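You operate a simulated robot arm through the tools that you are given. There is no shell and no other tool. Be economical: measure what you need, move in short steps, check, and stop when the job is done.

Carry out the task below with a simulated robot arm. There is one attempt and no reset: what you move stays moved.

TASK
Shut and lock both valves of tank 33.
Fine: both outlets are capped; leave the caps on.

Only the result counts: the job must be done as asked and must still hold three seconds after the hand-in. Knocking over, shifting, dropping, spilling or breaking anything else fails it.

THE ROBOT
A 7-joint arm with a two-finger parallel gripper, fixed in place. Base frame: the origin is at the foot of the arm, x ahead of it, y to its left, z up. Units: mm, rad, N and s.
With the tool pointing down near the work surface it reaches from about 280 to 680 mm from the base axis. Its first joint turns from -1.152 to 1.152 rad. Payload 1.57 kg.
The TCP is the grasp point between the finger pads, 30 mm short of the fingertips. In the tool frame z runs along the fingers and y along their closing line. The gripper opens to 110 mm. The fingers are 24 mm wide and 12 mm thick; the gripper's body (48 by 112 mm) begins 78 mm behind the TCP.
Orientation is that of the tool frame in the base frame, as [roll, pitch, yaw] about the fixed x, y, z axes, in that order (R = Rz(yaw) Ry(pitch) Rx(roll)). With the fingers straight down and closing along the base's y, the tool's x points along the base's -x, its y along +y and its z along -z.

THE INTERFACE
- The arm moves only by the tool step_arm. Its argument "series" is a list of rows, each a list of 7 numbers: the shift along the tool's x, y, z in m, then the turn, a rotation vector about the tool's x, y, z in rad, then the finger opening in m, from 0 to 0.11. In form: [[tx, ty, tz, ax, ay, az, jaw], ...]. A call has 1 to 12 rows; each row is the pose to reach, as a shift and turn from the pose commanded when the call began, along the tool's axes at that moment. A row lasts 0.2 s, in which the tool goes at most 50 mm and 0.15 rad; a call with a longer step from one row to the next is refused whole, and so is a gripper value outside its range. Where a pose cannot be reached the arm comes as near as it can. A force on the tool above 40 N (or 10 N above the force at the start of the call, whichever is more), or a blocked arm, ends the call early, and 0.2 s more pass. The fingers move at their own pace (about 108 mm/s each) and stop on an object; they squeeze with about 34 N. The grip force told is the motor's: it shows also when the fingers shut on nothing. Time passes only in rows, and 0.2 s behind the last, so rows that repeat a pose let the fingers close. The reply holds the time, the measured pose of the TCP, the force on the tool along the base axes, the opening and the grip force, in the units named above and with some noise, and new pictures: "views" is both (left out), scene, wrist or none.
- Cameras (640 x 400 px; columns grow to the right, rows downward): "scene" is fixed at [174, -397.4, 1408.5]; the picture's right is [0.71, -0.71, 0.00], its down [-0.36, -0.36, -0.86] and it looks along [0.61, 0.61, -0.51] (base axes); focal length 330 px, centre (320, 200). "wrist" rides on the gripper at [-36, 0, -80] in the tool frame; the picture's right is [0.00, -1.00, 0.00], its down [0.97, 0.00, -0.24] and it looks along [0.24, 0.00, 0.97] (tool axes); focal length 218 px, centre (320, 200).
- measure_at(camera, pixels): for up to 12 pixels [column, row] of the newest picture of that camera ("zoom" is the newest enlarged one), the place [x, y, z] in the base frame of the surface seen there, good to about 2 mm. It takes no simulated time.
- close_up(camera, box): a new picture of the part [left, top, right, bottom] of that camera's present view, enlarged. It takes no simulated time.
- job_done(): hands the job in; it is judged then, once.

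Go step by step. Measure first, check grasps and placings, and put right what went wrong. The budget is 80 turns and 120 pictures, counting those below and the enlarged ones. Unless the task says otherwise, let go and move clear before handing in, and close with one line.

The tools are called after "Call:" as a command line: name --pt "numbers of a row" for each row, then --argument value for the rest, lists and objects as JSON in quotes. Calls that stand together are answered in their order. step_arm: Moves the arm, as the interface text tells. Its arguments: {"type":"object","properties":{"series":{"type":"array","items":{"type":"array","items":{"type":"number"}}},"views":{"type":"string","enum":["both","scene","wrist","none"]}},"required":["series"]} The other tools are called the same way: measure_at (camera, pixels) gives the place of the surface under pixels of a picture; close_up (camera, box) takes an enlarged picture of a part of a camera's view; job_done () hands the job in.

At the start:

```text
t: 0.0
tcp_pos: [359.1, -41.8, 1176.7]
ee_rot: [3.141, 0.0, -3.141]
force: [0.4, 0.4, 0.3]
gripper_width: 110.3
finger_force: 0.1
```

scene: 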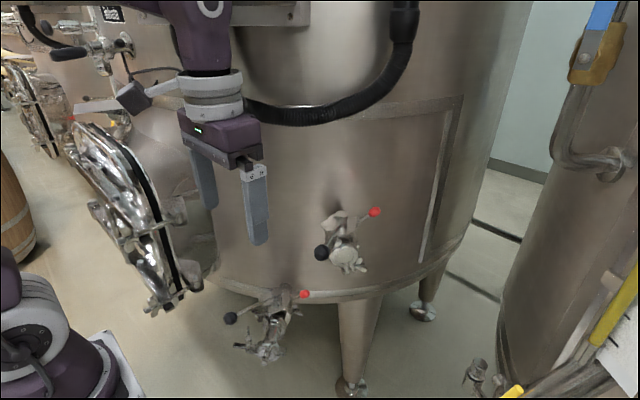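
wrist: 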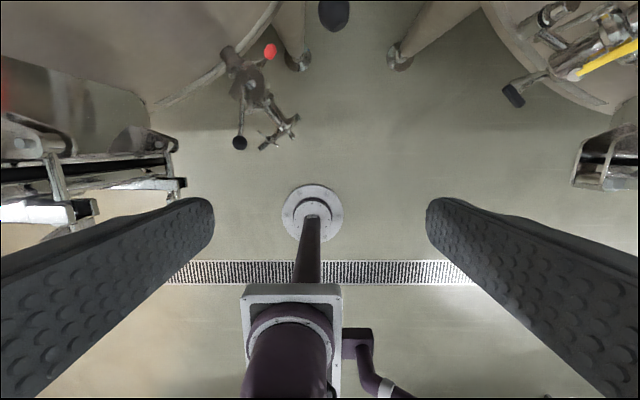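

The scene shows a tank with two valves, at about (340,240) and (270,320), each with a black knob and a red-tipped part. I'll enlarge both before measuring.

Call:
close_up --camera "scene" --box '[290, 190, 402, 290]'

Call:
close_up --camera "scene" --box '[210, 275, 330, 375]'

Call:
close_up --camera "scene" --box '[0, 0, 220, 140]'

```text
4.00 times, centred on (346, 240) of scene
```

zoom: 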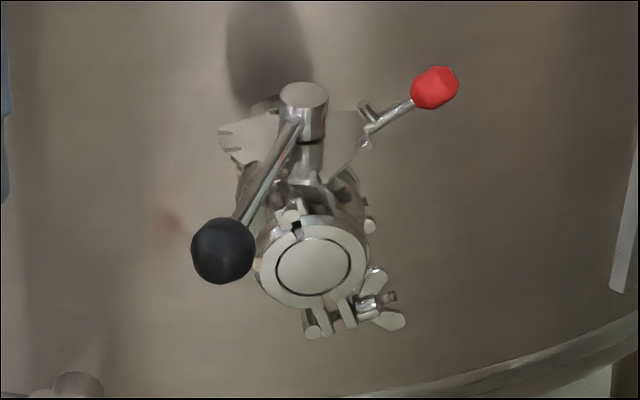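

```text
4.00 times, centred on (270, 325) of scene
```

zoom: 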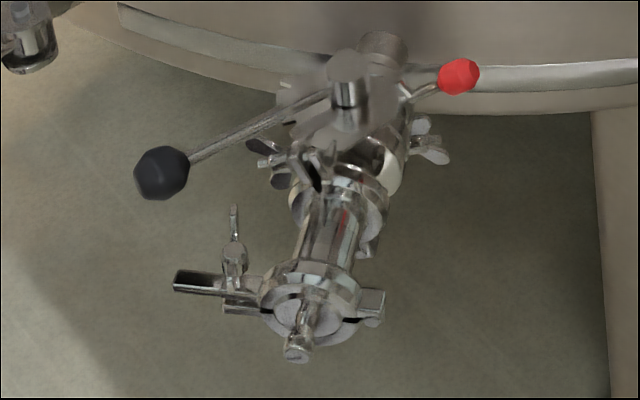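

```text
2.86 times, centred on (110, 70) of scene
```

zoom: 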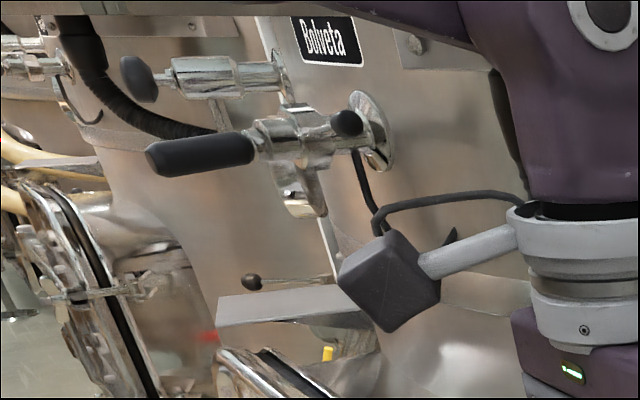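

The zooms show butterfly valves: a black-ball lever, a notched plate and a red-ball lock on each. I'll zoom tighter and measure the upper one first.

Call:
close_up --camera "scene" --box '[322, 200, 378, 235]'

Call:
measure_at --camera "scene" --pixels '[[375, 212], [321, 253], [343, 215], [345, 257], [331, 237], [362, 218], [304, 294], [230, 318], [275, 293], [267, 350], [250, 307], [380, 250]]'

Call:
close_up --camera "scene" --box '[255, 280, 311, 315]'

Call:
close_up --camera "wrist" --box '[200, 20, 320, 160]'

```text
11.43 times, centred on (350, 218) of scene
```

zoom: 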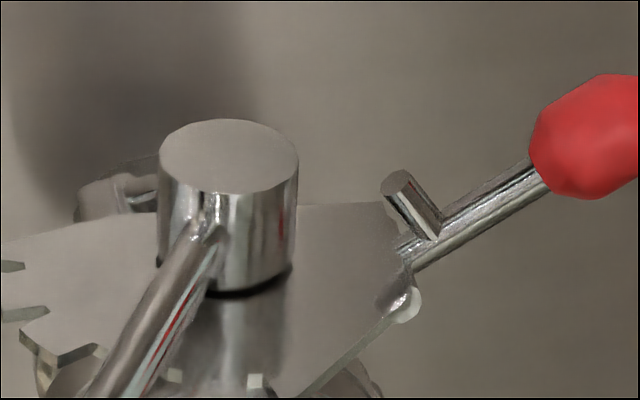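

```text
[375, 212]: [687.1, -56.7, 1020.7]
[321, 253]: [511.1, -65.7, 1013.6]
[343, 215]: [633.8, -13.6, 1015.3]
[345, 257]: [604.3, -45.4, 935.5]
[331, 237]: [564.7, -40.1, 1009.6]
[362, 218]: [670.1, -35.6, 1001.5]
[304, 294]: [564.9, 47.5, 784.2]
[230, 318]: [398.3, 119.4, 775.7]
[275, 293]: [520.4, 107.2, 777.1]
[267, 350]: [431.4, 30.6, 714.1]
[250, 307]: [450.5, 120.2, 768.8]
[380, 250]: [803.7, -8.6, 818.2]
```

```text
11.43 times, centred on (283, 298) of scene
```

zoom: 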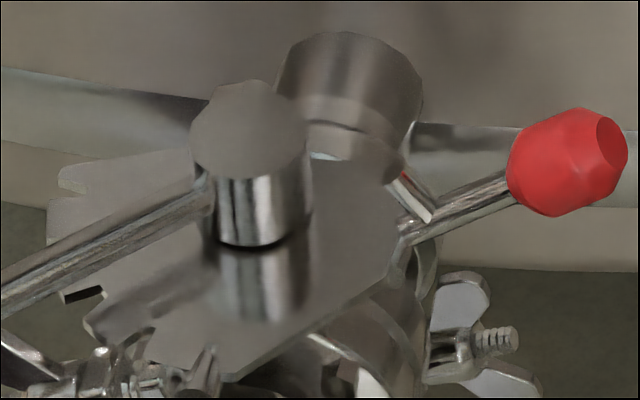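

```text
2.86 times, centred on (260, 90) of wrist
```

zoom: 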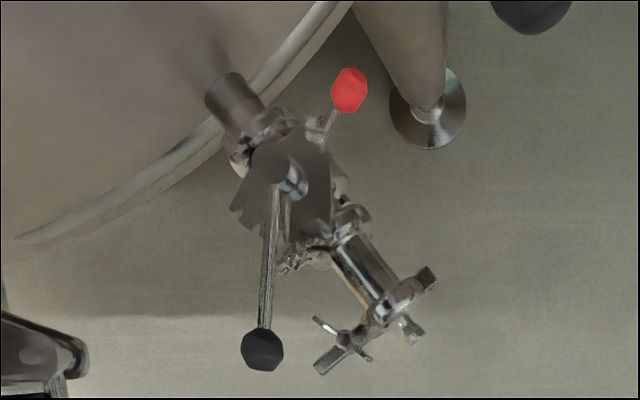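

The upper valve's lever ball is at (511,-66,1014), hub about (634,-14,1015), red ball (687,-57,1021). On the lower valve the ball is at (398,119,776), hub about (523,103), red ball (565,47,784). Both levers stand between open and closed. I'll tilt the wrist camera forward to study the locks.

Call:
step_arm --pt "0 0 0 0 -0.14 0 0.11" --pt "0 0 0 0 -0.28 0 0.11" --pt "0 0 0 0 -0.42 0 0.11" --pt "0 0 0 0 -0.56 0 0.11" --pt "0 0 0 0 -0.7 0 0.06" --pt "0 0 0 0 -0.8 0 0.0" --pt "0 0 0 0 -0.8 0 0.0"

```text
t: 1.6
tcp_pos: [358.4, -43.6, 1176.9]
ee_rot: [-3.141, 0.802, 3.141]
force: [-0.1, -0.1, -0.5]
gripper_width: 0.0
finger_force: 21.4
```

scene: 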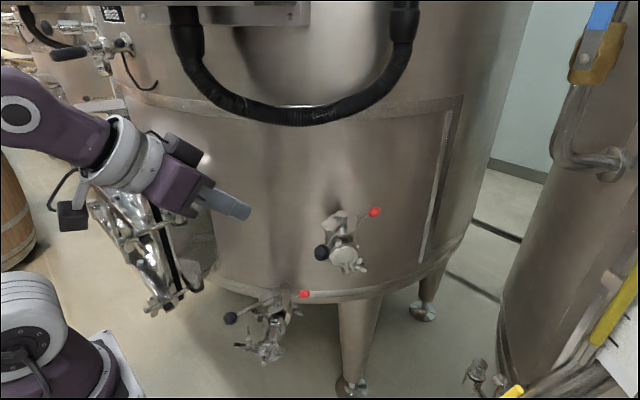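
wrist: 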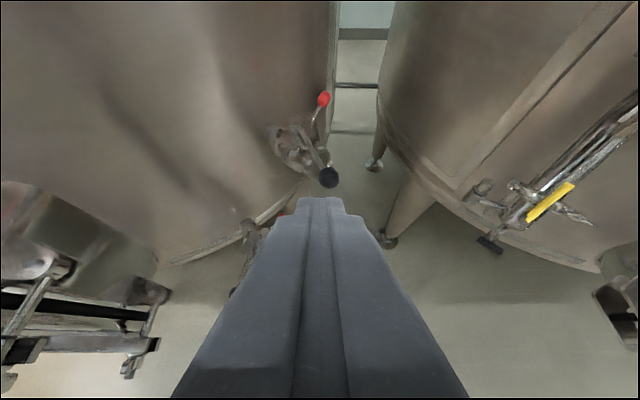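

The wrist camera now shows the upper valve near (305,140); I'll enlarge it. I'll also enlarge the right-hand tank, to check whether its yellow handle could be the target.

Call:
close_up --camera "wrist" --box '[256, 80, 352, 200]'

Call:
close_up --camera "wrist" --box '[440, 80, 640, 270]'

Call:
close_up --camera "scene" --box '[60, 0, 420, 130]'

Call:
close_up --camera "scene" --box '[440, 200, 640, 400]'

```text
3.33 times, centred on (304, 140) of wrist
```

zoom: 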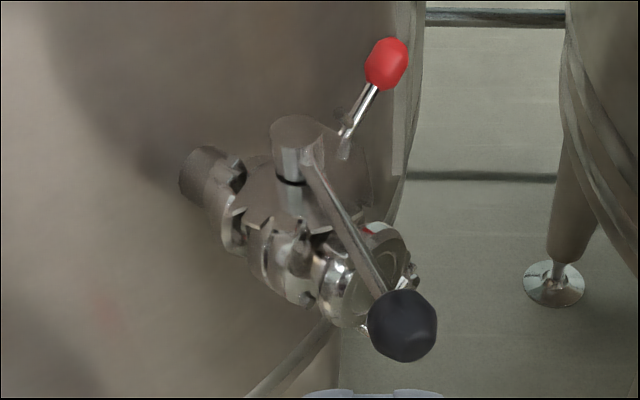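

```text
2.11 times, centred on (540, 175) of wrist
```

zoom: 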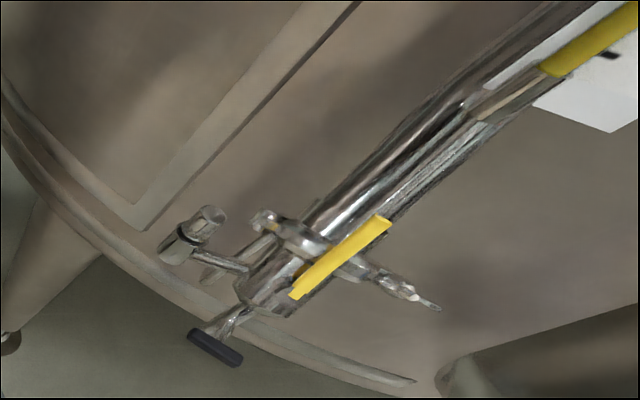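

```text
1.78 times, centred on (240, 65) of scene
```

zoom: 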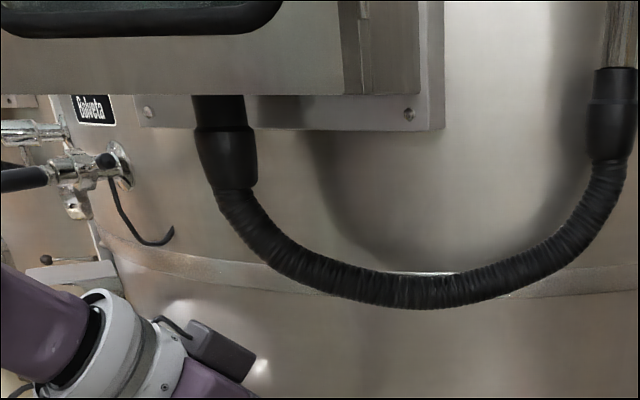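

```text
2.00 times, centred on (540, 300) of scene
```

zoom: 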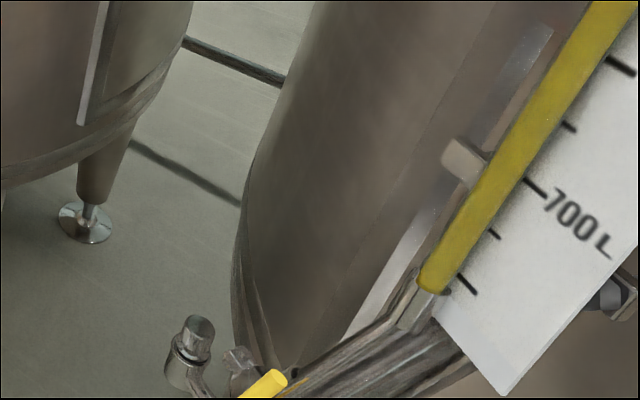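

The target tank is the left one; the right tank's handle is part of a level gauge. I still can't read the red lock, so I'll bring the wrist camera above the upper valve.

Call:
step_arm --pt "-0.03 0 0.03 0 0.1 0 0.0" --pt "-0.06 0 0.06 0 0.2 0 0.0" --pt "-0.09 0 0.092 0 0.3 0 0.0" --pt "-0.118 0 0.122 0 0.4 0 0.0" --pt "-0.118 0 0.122 0 0.4 0 0.0" --views "wrist"

Call:
close_up --camera "wrist" --box '[220, 20, 420, 180]'

```text
t: 2.8
tcp_pos: [505.0, -44.3, 1158.7]
ee_rot: [-3.14, 0.339, 3.141]
force: [1.1, -0.2, 0.4]
gripper_width: 0.1
finger_force: 21.1
```

wrist: 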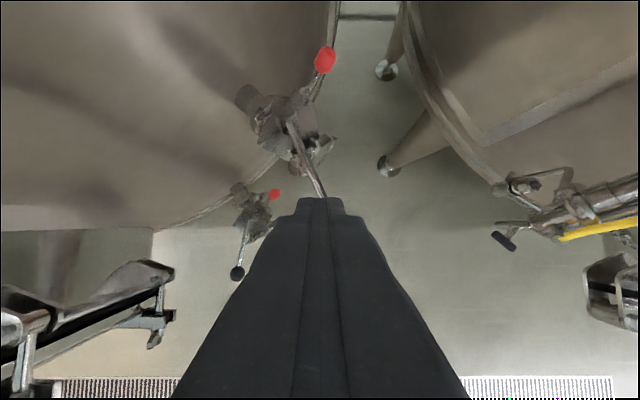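

```text
2.50 times, centred on (320, 100) of wrist
```

zoom: 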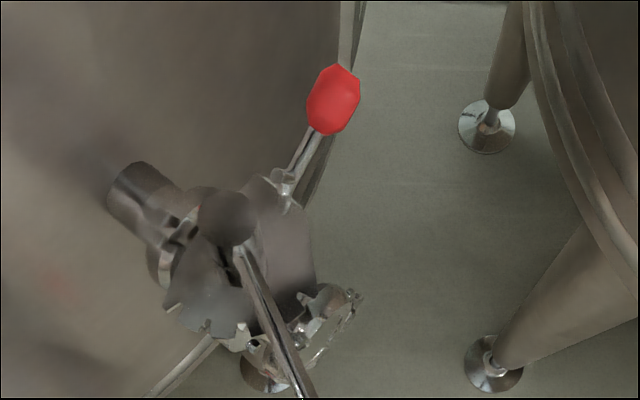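

The arm stopped slightly short at (505,-44,1159), so reach is limited at this height. I'll zoom in tightly on both locks.

Call:
close_up --camera "wrist" --box '[290, 40, 346, 75]'

Call:
close_up --camera "wrist" --box '[240, 75, 340, 145]'

Call:
close_up --camera "wrist" --box '[222, 170, 294, 285]'

```text
11.43 times, centred on (318, 58) of wrist
```

zoom: 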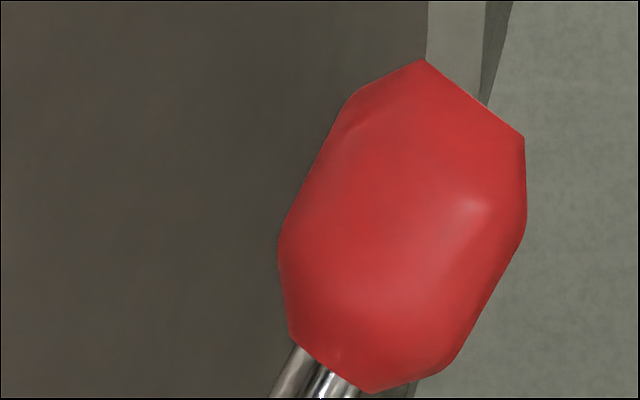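

```text
5.71 times, centred on (290, 110) of wrist
```

zoom: 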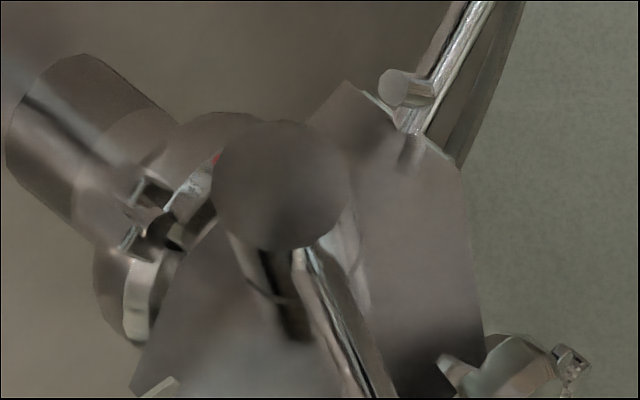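

```text
3.48 times, centred on (258, 228) of wrist
```

zoom: 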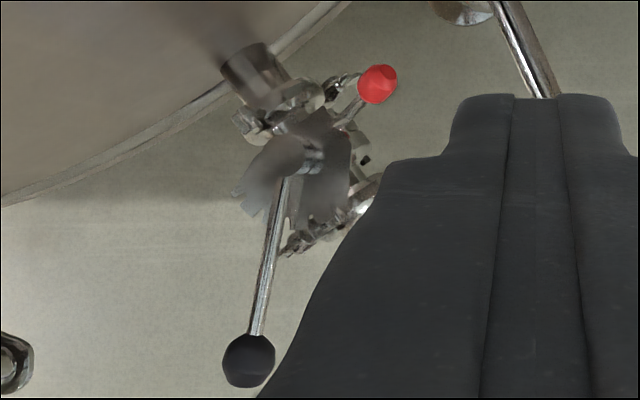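

The red rod meets the plate's far corner and carries a small peg. I'll measure the geometry in the scene zoom to see whether it slides or pivots.

Call:
close_up --camera "scene" --box '[340, 202, 384, 232]'

Call:
measure_at --camera "zoom" --pixels '[[515, 145], [470, 130], [395, 190], [325, 235], [330, 180], [290, 145], [310, 250], [300, 320], [180, 300], [250, 210], [80, 140], [20, 200]]'

```text
13.33 times, centred on (362, 217) of scene
```

zoom: 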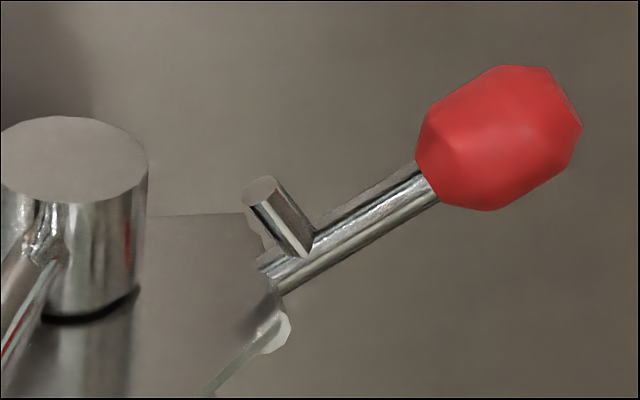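

```text
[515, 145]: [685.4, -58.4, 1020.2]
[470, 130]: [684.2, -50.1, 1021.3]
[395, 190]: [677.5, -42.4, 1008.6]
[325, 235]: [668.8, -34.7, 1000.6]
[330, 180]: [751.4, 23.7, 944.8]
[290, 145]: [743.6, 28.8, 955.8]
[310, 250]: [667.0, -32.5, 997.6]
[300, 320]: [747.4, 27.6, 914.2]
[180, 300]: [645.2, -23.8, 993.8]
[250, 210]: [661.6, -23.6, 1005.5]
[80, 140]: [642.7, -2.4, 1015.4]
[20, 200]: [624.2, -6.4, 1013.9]
```

The red rod rises at about 45° from the plate corner with a peg facing the hub, so it looks like a flip lever that locks against the hub. I'll close the lever first. It should turn clockwise about the hub at (639,-5), from 204° to about 139°, square to the pipe. I'll bring the closed fingers down on the -y side of the lever, stopping above it to check.

Call:
step_arm --pt "0.004 -0.008 0.03 0 0.1 0 0.0" --pt "0.008 -0.016 0.06 0 0.2 0 0.0" --pt "0.012 -0.025 0.09 0 0.3 0 0.0" --pt "0.0165 -0.033 0.119 0 0.4 0 0.0" --pt "0.0165 -0.033 0.119 0 0.4 0 0.0"

```text
t: 4.0
tcp_pos: [561.4, -75.1, 1062.6]
ee_rot: [-3.141, -0.002, 3.141]
force: [-0.1, 0.4, -0.9]
gripper_width: 0.0
finger_force: 21.3
```

scene: 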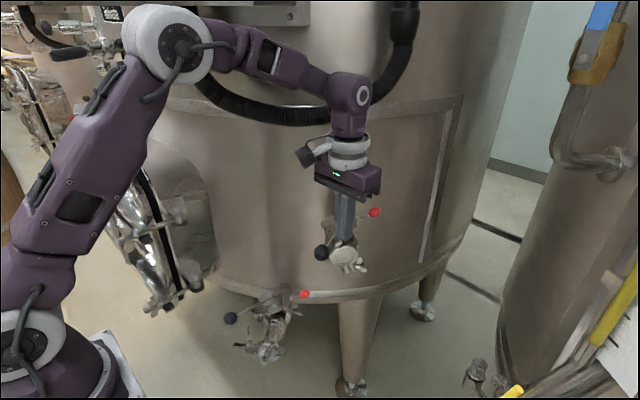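
wrist: 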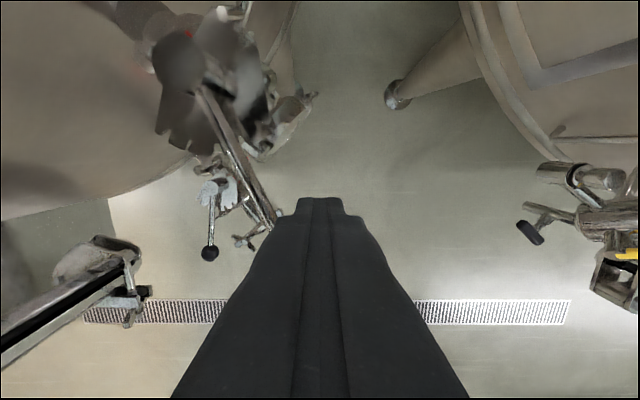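

The tool is vertical at (561,-75,1063), with the lever rod to its left in the wrist view. I'll yaw to line up with the rod and descend to about z=1002.

Call:
step_arm --pt "0 0 0.02 0 0 -0.14 0" --pt "0 0 0.04 0 0 -0.28 0" --pt "0 0 0.06 0 0 -0.42 0" --pt "0 0 0.06 0 0 -0.42 0"

```text
t: 5.0
tcp_pos: [559.0, -76.1, 1001.2]
ee_rot: [3.141, 0.0, -2.721]
force: [-0.6, 0.2, 1.0]
gripper_width: 0.1
finger_force: 20.9
```

scene: 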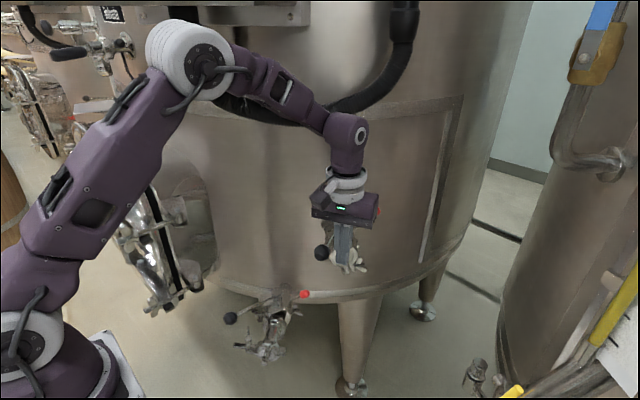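
wrist: 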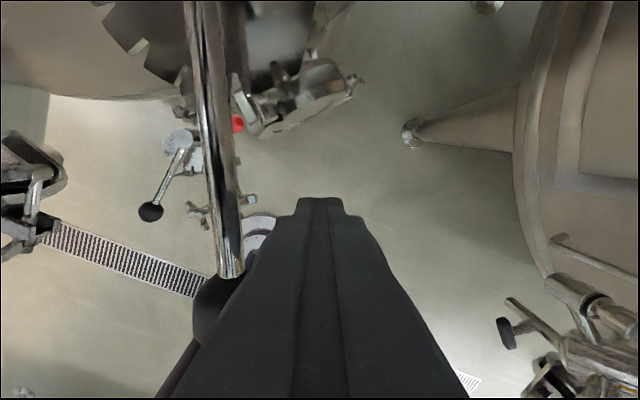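

The finger pair is parallel to the rod, with the rod edge at (240,270) to its left. I'll start the clockwise sweep of about 32° along the arc and then check.

Call:
step_arm --pt "0 0.0147 0 0 0 0 0" --pt "0.0014 0.0289 0 0 0 0.14 0" --pt "0.0008 0.0432 0 0 0 0.28 0" --pt "-0.0019 0.0573 0 0 0 0.42 0" --pt "-0.0064 0.0708 0 0 0 0.56 0"

```text
t: 6.2
tcp_pos: [536.5, -8.8, 1001.0]
ee_rot: [-3.141, 0.002, 2.998]
force: [9.4, -4.6, 2.3]
gripper_width: 0.2
finger_force: 21.2
```

scene: 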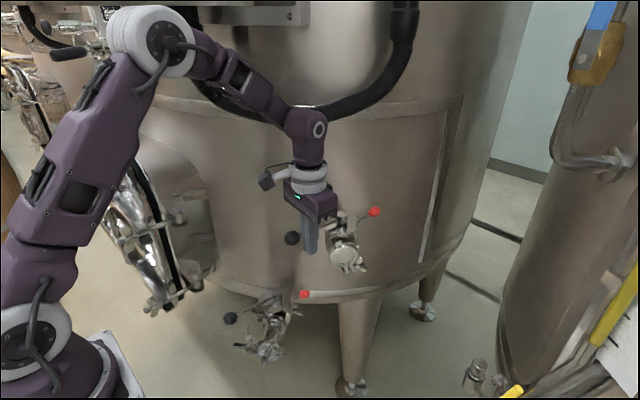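
wrist: 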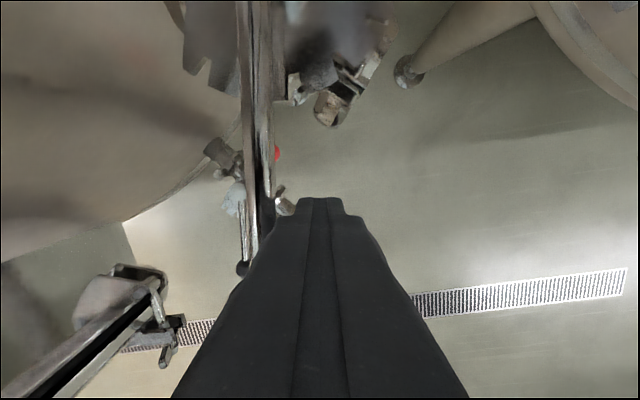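

The lever follows, with about 10 N of resistance. I'll continue to just short of square.

Call:
step_arm --pt "0.0014 0.0142 0 0 0 0.14 0" --pt "0.0008 0.0285 0 0 0 0.28 0" --pt "-0.0019 0.0426 0 0 0 0.42 0" --pt "-0.0042 0.0504 0 0 0 0.5 0"

Call:
close_up --camera "scene" --box '[262, 190, 390, 280]'

```text
t: 7.2
tcp_pos: [532.6, 9.1, 1002.5]
ee_rot: [-3.125, -0.003, 2.443]
force: [0.2, -0.2, 0.9]
gripper_width: 0.0
finger_force: 21.3
```

scene: 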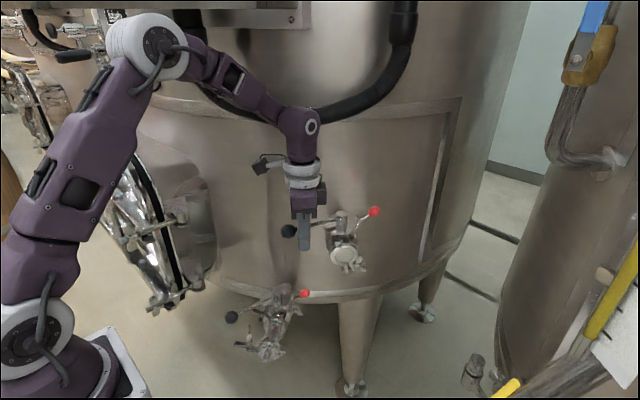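
wrist: 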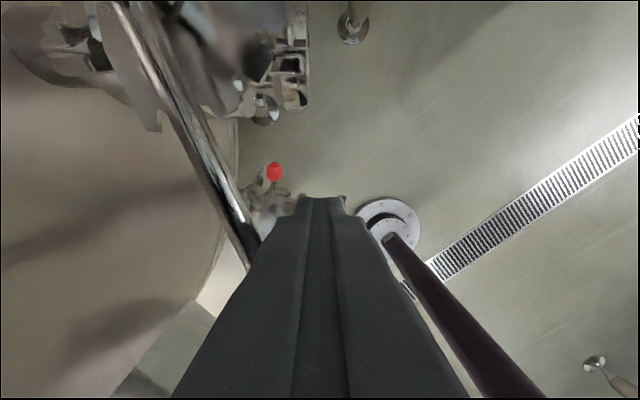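

```text
4.44 times, centred on (326, 235) of scene
```

zoom: 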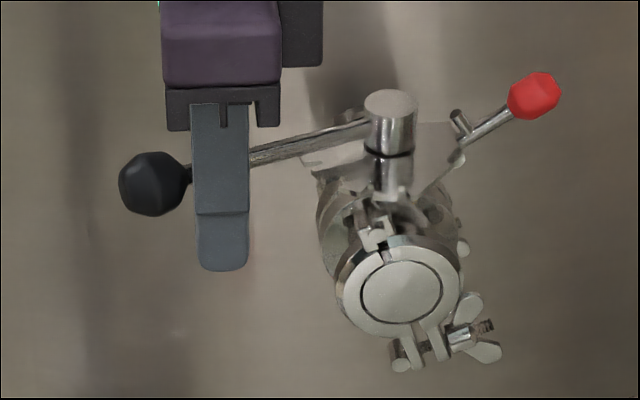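

The TCP stopped at (533,9), short of the command, yet the force is near zero. I'll measure where the lever is now.

Call:
measure_at --camera "zoom" --pixels '[[152, 183], [270, 155], [340, 132], [390, 100], [535, 95], [460, 122], [400, 290], [330, 158]]'

Call:
close_up --camera "scene" --box '[326, 200, 374, 230]'

Call:
close_up --camera "wrist" --box '[80, 0, 320, 150]'

```text
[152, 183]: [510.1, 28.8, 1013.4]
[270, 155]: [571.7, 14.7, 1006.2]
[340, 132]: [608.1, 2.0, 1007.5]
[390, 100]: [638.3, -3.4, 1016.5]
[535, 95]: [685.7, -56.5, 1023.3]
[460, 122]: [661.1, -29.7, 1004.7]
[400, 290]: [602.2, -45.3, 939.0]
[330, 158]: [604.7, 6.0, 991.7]
```

```text
13.33 times, centred on (350, 215) of scene
```

zoom: 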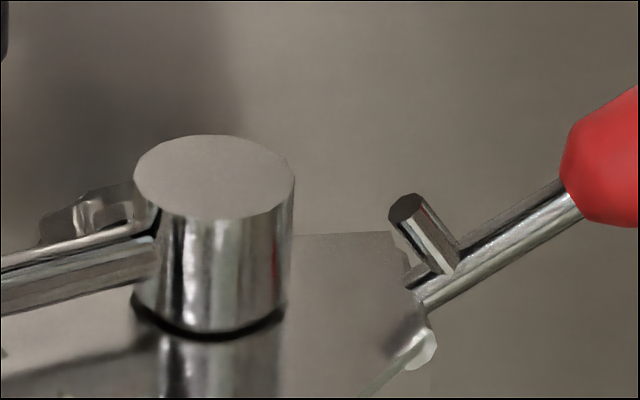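

```text
2.67 times, centred on (200, 75) of wrist
```

zoom: 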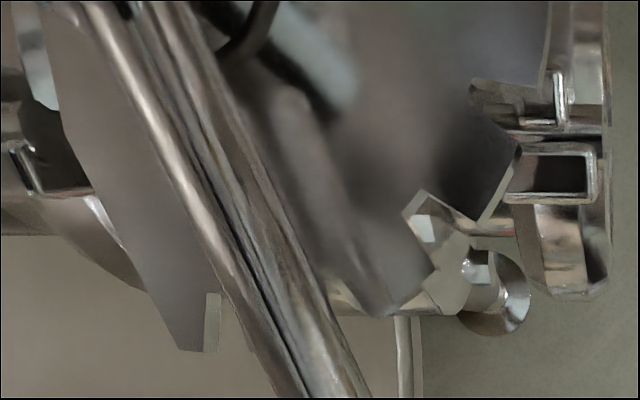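

The lever is now at about 161° and needs about 139°; the push probably tripped near the force limit. I'll push on in smaller steps without yawing and watch the force.

Call:
step_arm --pt "0.003 0.0055 0 0 0 0 0" --pt "0.0058 0.011 0 0 0 0 0" --pt "0.0085 0.017 0 0 0 0 0"

```text
t: 8.0
tcp_pos: [529.9, 8.4, 1002.1]
ee_rot: [-3.117, -0.009, 2.401]
force: [-0.2, 0.5, -0.1]
gripper_width: 0.0
finger_force: 21.2
```

scene: 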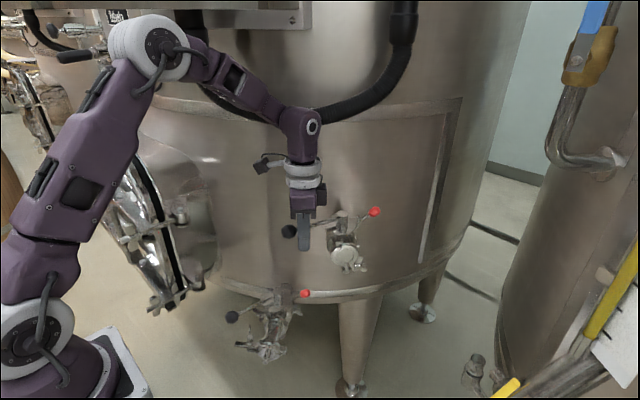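
wrist: 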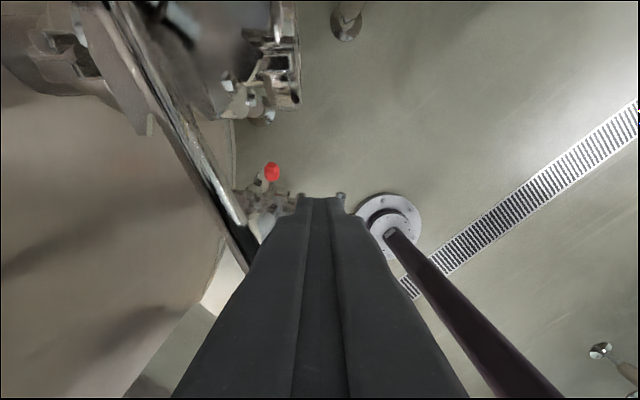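

The tool didn't advance and the force is zero, so a joint limit is blocking it rather than the valve. I'll undo the yaw while moving forward.

Call:
step_arm --pt "0 0 0 0 0 -0.14 0" --pt "0 0 0 0 0 -0.28 0" --pt "0 0 0 0 0 -0.42 0" --pt "0 0 0 0 0 -0.56 0" --pt "0 0 0 0 0 -0.7 0" --pt "0 0 0 0 0 -0.7 0" --views "scene"

```text
t: 9.4
tcp_pos: [538.8, 4.4, 1001.3]
ee_rot: [-3.128, -0.01, 3.099]
force: [-0.1, -1.0, -1.0]
gripper_width: 0.1
finger_force: 21.2
```

scene: 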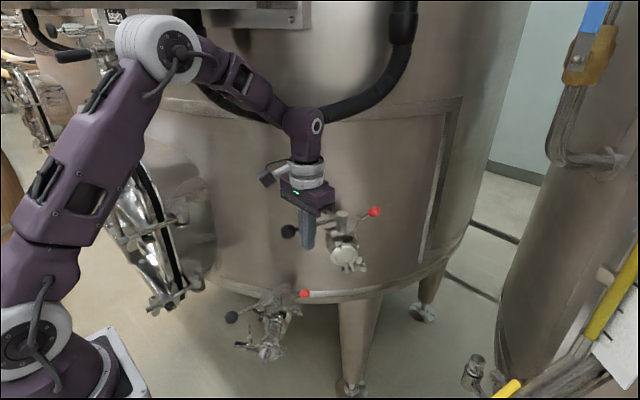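

The yaw is back near zero at (539,4). Now I'll push along +y.

Call:
step_arm --pt "0.002 0.008 0 0 0 0 0" --pt "0.002 0.016 0 0 0 0 0" --pt "0.001 0.024 0 0 0 0 0" --pt "-0.001 0.032 0 0 0 0 0" --pt "-0.001 0.032 0 0 0 0 0"

```text
t: 10.2
tcp_pos: [541.6, 2.9, 1000.2]
ee_rot: [-3.12, -0.014, 3.027]
force: [-0.6, 0.8, -0.4]
gripper_width: 0.1
finger_force: 21.3
stopped in row 4: the arm was blocked; the commanded pose is now the measured one
```

scene: 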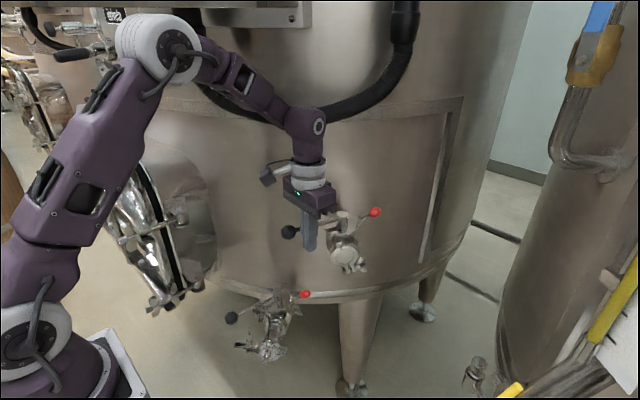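
wrist: 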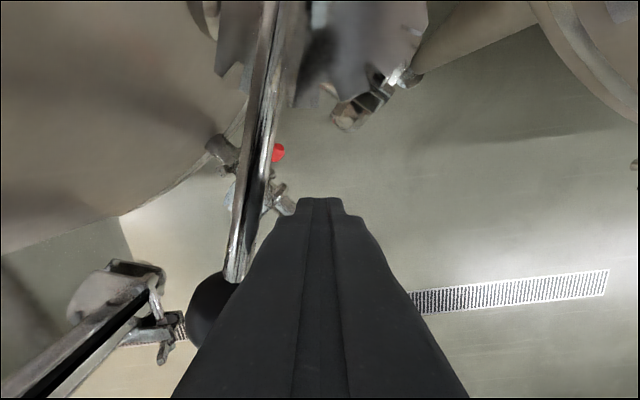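

The arm itself is blocked with no tool force. A suspect is the forearm touching the hose loop near (215,90), or the upper arm near the hatch at (145,215). I'll measure both.

Call:
measure_at --camera "scene" --pixels '[[200, 80], [185, 30], [215, 100], [300, 125], [245, 75], [210, 60], [150, 45], [85, 150], [130, 160], [300, 120], [275, 95], [180, 215]]'

Call:
close_up --camera "scene" --box '[90, 10, 340, 250]'

```text
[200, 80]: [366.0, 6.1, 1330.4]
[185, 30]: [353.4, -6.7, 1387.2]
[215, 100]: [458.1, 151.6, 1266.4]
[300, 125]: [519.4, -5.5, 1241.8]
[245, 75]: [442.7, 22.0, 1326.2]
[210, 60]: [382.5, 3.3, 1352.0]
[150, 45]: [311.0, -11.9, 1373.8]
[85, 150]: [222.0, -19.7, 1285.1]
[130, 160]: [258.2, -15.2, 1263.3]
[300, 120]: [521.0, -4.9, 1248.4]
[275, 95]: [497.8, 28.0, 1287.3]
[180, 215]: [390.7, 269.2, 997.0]
```

```text
1.67 times, centred on (215, 130) of scene
```

zoom: 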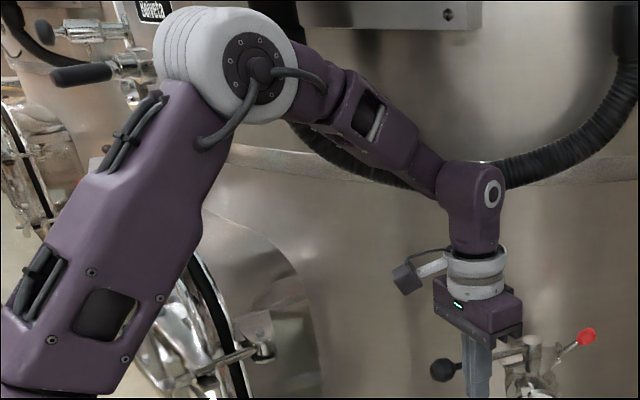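

The hose, around (458,152,1266), is right beside the forearm, which blocks further +y travel with a vertical tool. I'll back off and tilt the fingers forward about 0.9 rad, which brings the wrist lower and behind the hose. Then I'll push the ball itself.

Call:
step_arm --pt "0.005 -0.014 0 0 0 0 0" --pt "0.012 -0.028 -0.005 0 0 0 0" --pt "0.018 -0.028 -0.005 0 -0.14 0 0" --pt "0.022 -0.028 -0.005 0 -0.28 0 0" --pt "0.027 -0.028 -0.005 0 -0.42 0 0" --pt "0.027 -0.028 -0.005 0 -0.56 0 0" --pt "0.027 -0.028 -0.005 0 -0.7 0 0" --pt "0.027 -0.028 -0.005 0 -0.84 0 0" --pt "0.027 -0.028 -0.005 0 -0.9 0 0" --pt "0.027 -0.028 -0.005 0 -0.9 0 0"

```text
t: 12.4
tcp_pos: [516.0, -15.5, 1003.4]
ee_rot: [-3.109, 0.882, 3.068]
force: [0.1, -0.7, -0.3]
gripper_width: 0.0
finger_force: 21.7
```

scene: 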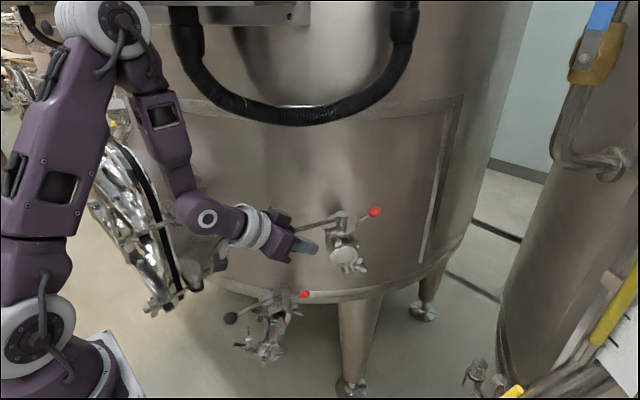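
wrist: 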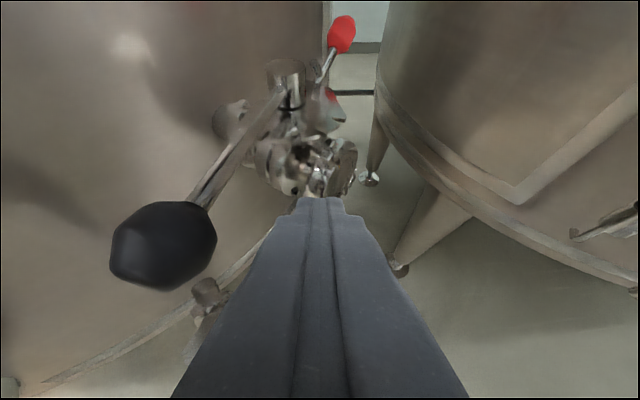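

The hose hasn't moved and the arm is now clear of it; the ball is at (165,245) in the wrist view. I'll measure the ball and hub from this view.

Call:
measure_at --camera "wrist" --pixels '[[165, 240], [205, 240], [240, 150], [288, 75], [342, 35], [325, 68]]'

Call:
close_up --camera "wrist" --box '[200, 0, 370, 200]'

```text
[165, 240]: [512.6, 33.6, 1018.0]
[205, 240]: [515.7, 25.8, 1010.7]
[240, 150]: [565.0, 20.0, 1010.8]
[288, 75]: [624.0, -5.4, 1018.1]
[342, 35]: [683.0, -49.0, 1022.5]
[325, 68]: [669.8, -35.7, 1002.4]
```

```text
2.00 times, centred on (285, 100) of wrist
```

zoom: 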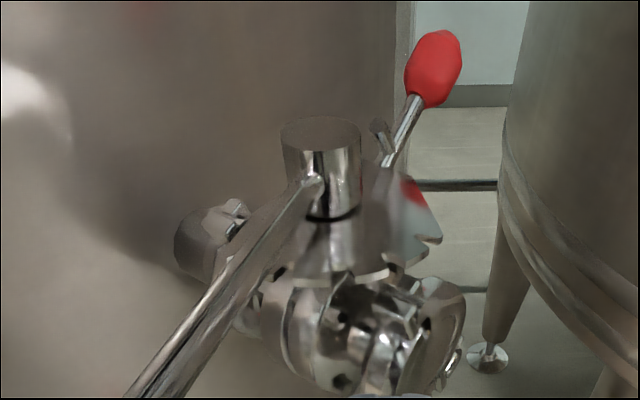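

The ball centre is at about (520,37,1006). I'll push it along its arc to the square position in small rows.

Call:
step_arm --pt "-0.001 0.013 0.001 0 0 0 0" --pt "-0.0025 0.026 0.003 0 0 0 0" --pt "-0.004 0.034 0.005 0 0 0 0" --pt "-0.006 0.042 0.007 0 0 0 0" --pt "-0.008 0.05 0.01 0 0 0 0" --pt "-0.011 0.057 0.014 0 0 0 0" --pt "-0.014 0.064 0.017 0 0 0 0"

```text
t: 14.0
tcp_pos: [544.6, 45.9, 1002.8]
ee_rot: [-3.109, 0.88, 3.062]
force: [-8.1, -8.4, 1.2]
gripper_width: 0.2
finger_force: 21.3
```

scene: 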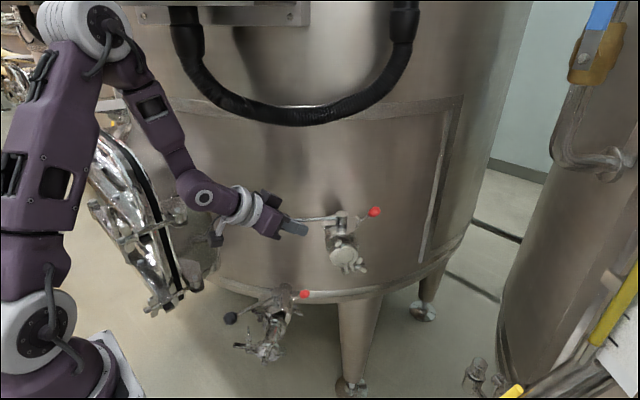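
wrist: 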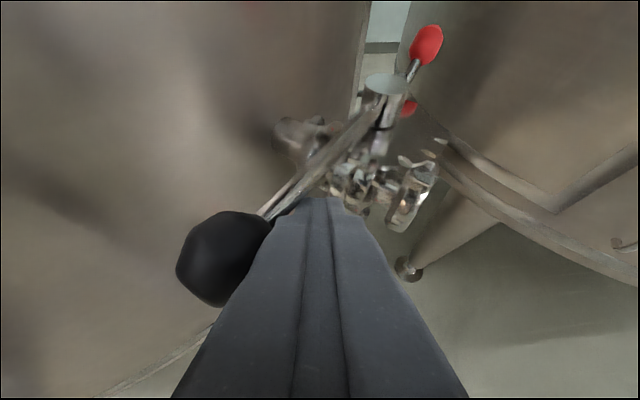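

The lever is moving under about 12 N. I'll check its angle.

Call:
measure_at --camera "wrist" --pixels '[[225, 250], [262, 240], [290, 195], [335, 152], [385, 85]]'

Call:
close_up --camera "wrist" --box '[260, 10, 460, 220]'

```text
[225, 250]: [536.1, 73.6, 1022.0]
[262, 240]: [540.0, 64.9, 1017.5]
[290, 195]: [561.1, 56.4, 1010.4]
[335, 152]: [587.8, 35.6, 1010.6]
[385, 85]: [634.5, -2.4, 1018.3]
```

```text
1.90 times, centred on (360, 115) of wrist
```

zoom: 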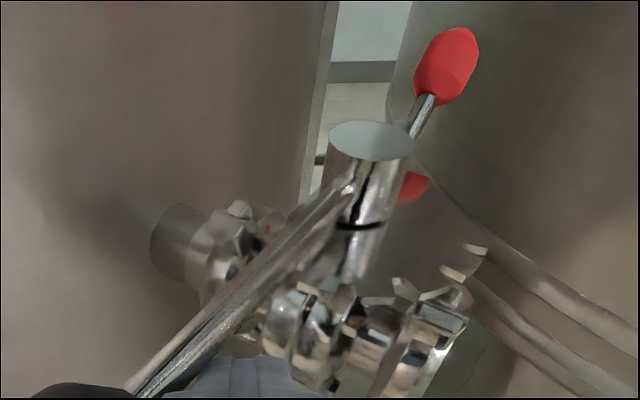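

The lever is now at about 142°, close to square. I'll push a little more to find the end stop.

Call:
step_arm --pt "-0.002 0.003 0.002 0 0 0 0" --pt "-0.004 0.006 0.005 0 0 0 0" --pt "-0.006 0.009 0.007 0 0 0 0" --pt "-0.007 0.012 0.009 0 0 0 0"

Call:
measure_at --camera "wrist" --pixels '[[225, 250], [290, 195], [335, 152], [385, 85]]'

```text
t: 14.6
tcp_pos: [548.6, 44.7, 1000.2]
ee_rot: [-3.105, 0.873, 3.059]
force: [0.0, -7.5, -2.2]
gripper_width: 0.2
finger_force: 21.5
stopped in row 2: the force on the tool passed its limit (the readings are from after the stop); the commanded pose is now the measured one
```

scene: 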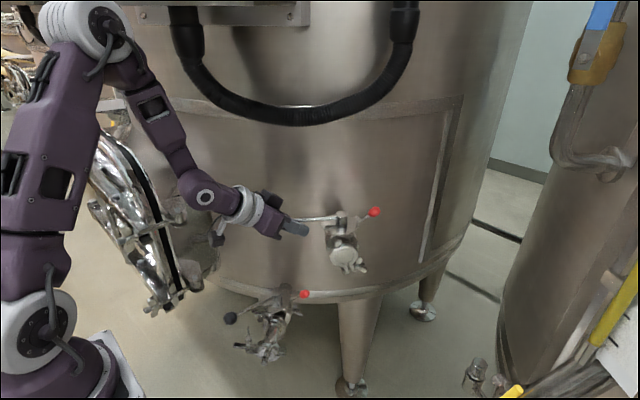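
wrist: 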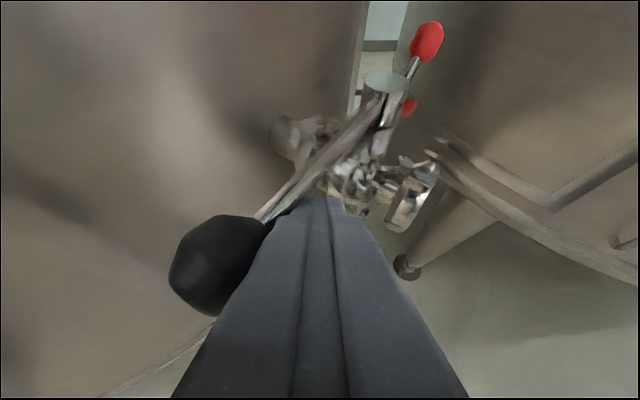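

```text
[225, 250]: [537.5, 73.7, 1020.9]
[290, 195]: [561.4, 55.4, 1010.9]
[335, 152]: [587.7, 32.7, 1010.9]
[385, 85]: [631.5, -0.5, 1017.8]
```

The lever hit a hard stop at about 140°, so the upper valve is shut. Next I'll look closely at the red lock.

Call:
close_up --camera "wrist" --box '[385, 15, 449, 55]'

Call:
close_up --camera "wrist" --box '[360, 50, 440, 130]'

Call:
close_up --camera "scene" --box '[334, 204, 374, 234]'

```text
10.00 times, centred on (417, 35) of wrist
```

zoom: 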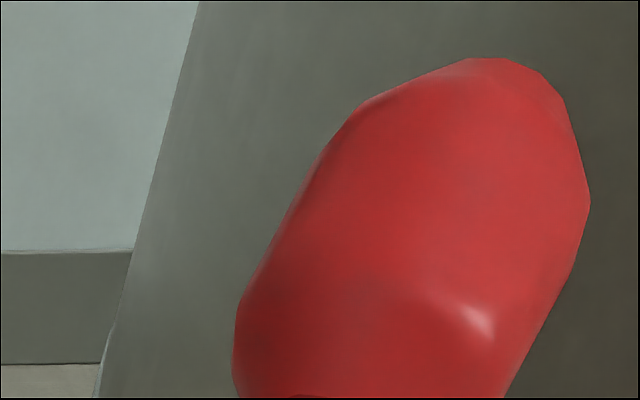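

```text
5.00 times, centred on (400, 90) of wrist
```

zoom: 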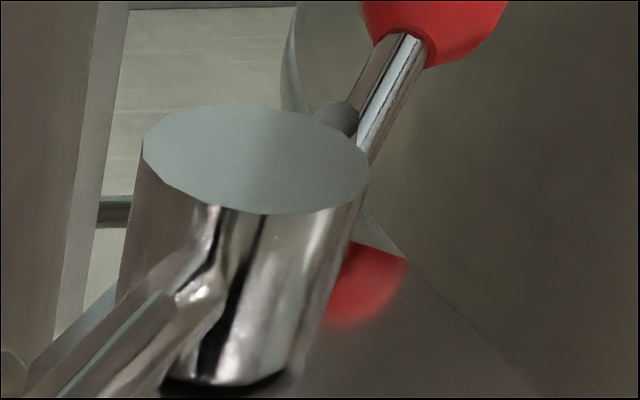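

```text
13.33 times, centred on (354, 219) of scene
```

zoom: 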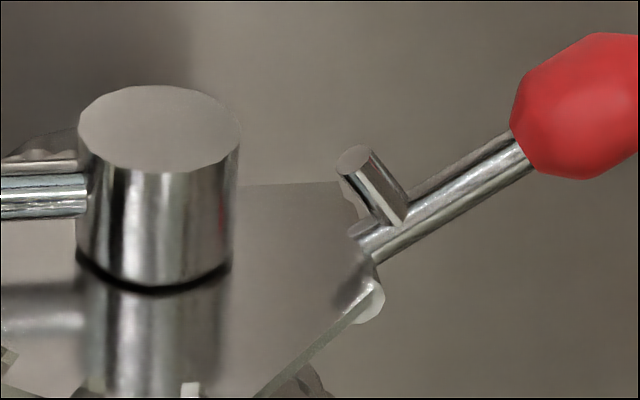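

The rod and peg form a bell-crank hinged at the plate corner. I'll test which way it moves by gripping the red ball at about (690,-52,1016). First I'll retreat over the hub to a staging point with the fingers opened to 50 mm.

Call:
step_arm --pt "-0.009 -0.025 -0.005 0 0 0 0" --pt "-0.0407 -0.045 -0.0293 0 0 0 0" --pt "-0.0719 -0.073 -0.0263 0 0 0 0.02" --pt "-0.0886 -0.082 -0.0066 0 0 0 0.05" --pt "-0.1058 -0.0909 0.014 0 0 0 0.05" --pt "-0.1058 -0.0909 0.014 0 0 0 0.05"

```text
t: 16.0
tcp_pos: [617.1, -51.1, 1076.1]
ee_rot: [-3.107, 0.875, 3.062]
force: [0.7, 1.0, -0.7]
gripper_width: 50.1
finger_force: 0.1
```

scene: 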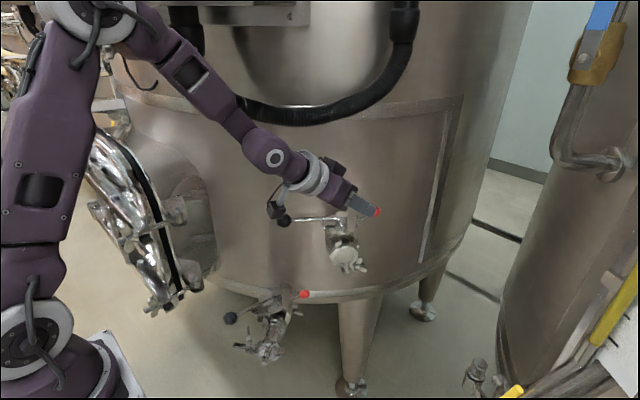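
wrist: 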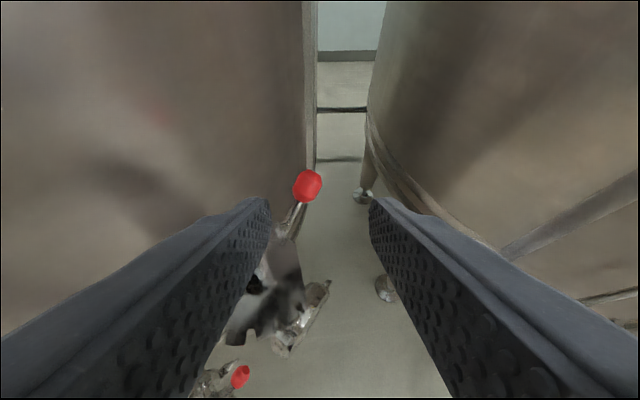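

The red ball, at (307,187), lies between the fingers. I'll zoom to see the lock from here and measure it.

Call:
close_up --camera "wrist" --box '[220, 160, 350, 360]'

Call:
close_up --camera "wrist" --box '[265, 160, 329, 260]'

Call:
measure_at --camera "wrist" --pixels '[[307, 187], [296, 215], [290, 232], [280, 260], [250, 330]]'

```text
2.00 times, centred on (285, 260) of wrist
```

zoom: 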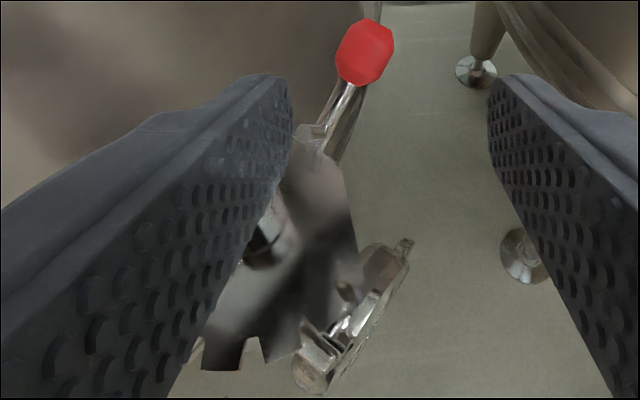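

```text
4.00 times, centred on (297, 210) of wrist
```

zoom: 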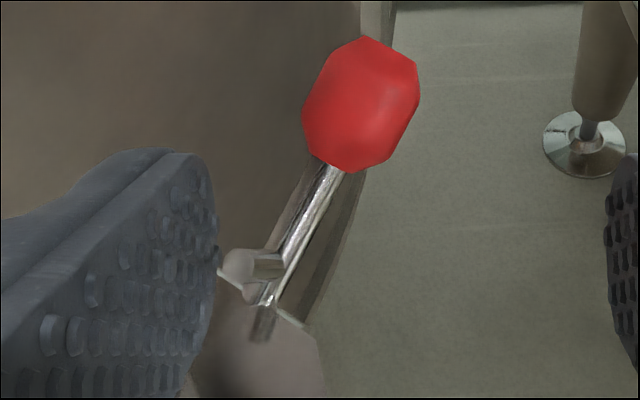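

```text
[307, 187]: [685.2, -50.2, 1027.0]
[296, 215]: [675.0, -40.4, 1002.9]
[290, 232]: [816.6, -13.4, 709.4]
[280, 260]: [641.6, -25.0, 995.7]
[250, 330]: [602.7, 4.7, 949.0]
```

The peg points inward and up. I'll advance about 94 mm along the fingers to straddle the red ball, then close on it.

Call:
step_arm --pt "0 0.005 0.03 0 0 0 0.05" --pt "0 0.008 0.06 0 0 0 0.05" --pt "0 0.009 0.08 0 0 0 0.05" --pt "0 0.009 0.092 0 0 0 0.05" --pt "0 0.009 0.092 0 0 0 0.05"

```text
t: 17.2
tcp_pos: [688.7, -50.3, 1018.3]
ee_rot: [-3.107, 0.873, 3.06]
force: [0.2, -0.6, 0.4]
gripper_width: 49.9
finger_force: 0.1
```

scene: 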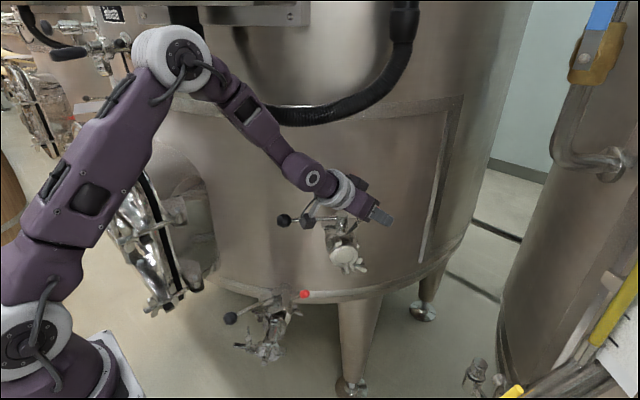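
wrist: 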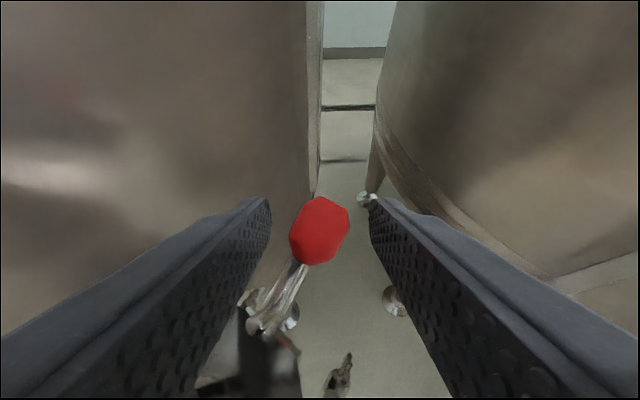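

The ball sits centred between the pads at (320,230). I'll close on it.

Call:
step_arm --pt "0 0 0 0 0 0 0.03" --pt "0 0 0 0 0 0 0.015" --pt "0 0 0 0 0 0 0.015" --views "wrist"

```text
t: 18.0
tcp_pos: [689.7, -48.8, 1018.3]
ee_rot: [-3.105, 0.875, 3.064]
force: [6.4, 19.2, 3.1]
gripper_width: 33.0
finger_force: 10.3
```

wrist: 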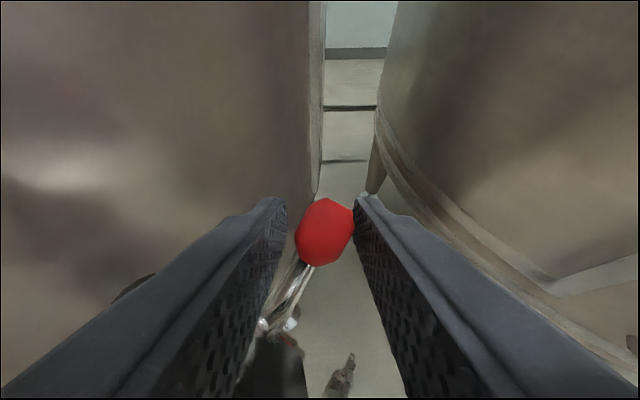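

The fingers are on the ball at 33 mm, with about 19 N sideways from imbalance. I'll shift slightly and nudge the ball up along its likely arc by 8 mm to test it.

Call:
step_arm --pt "0 0.003 0 0 0 0 0.015" --pt "-0.0015 0.004 -0.0035 0 0 0 0.015" --pt "-0.003 0.0055 -0.007 0 0 0 0.015" --pt "-0.003 0.0055 -0.007 0 0 0 0.015" --views "wrist"

```text
t: 19.0
tcp_pos: [685.4, -45.4, 1022.8]
ee_rot: [-3.105, 0.877, 3.06]
force: [18.9, 4.7, -3.1]
gripper_width: 27.6
finger_force: 38.0
```

wrist: 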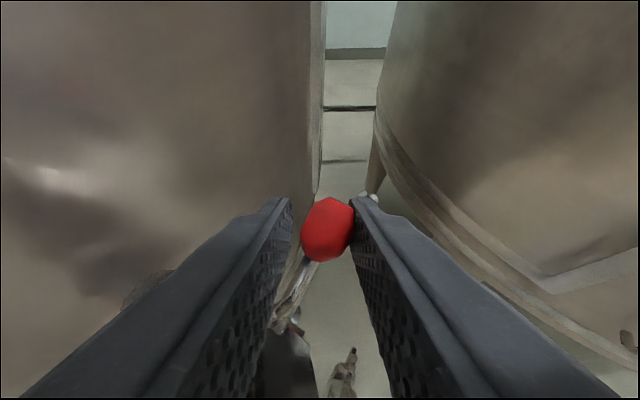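

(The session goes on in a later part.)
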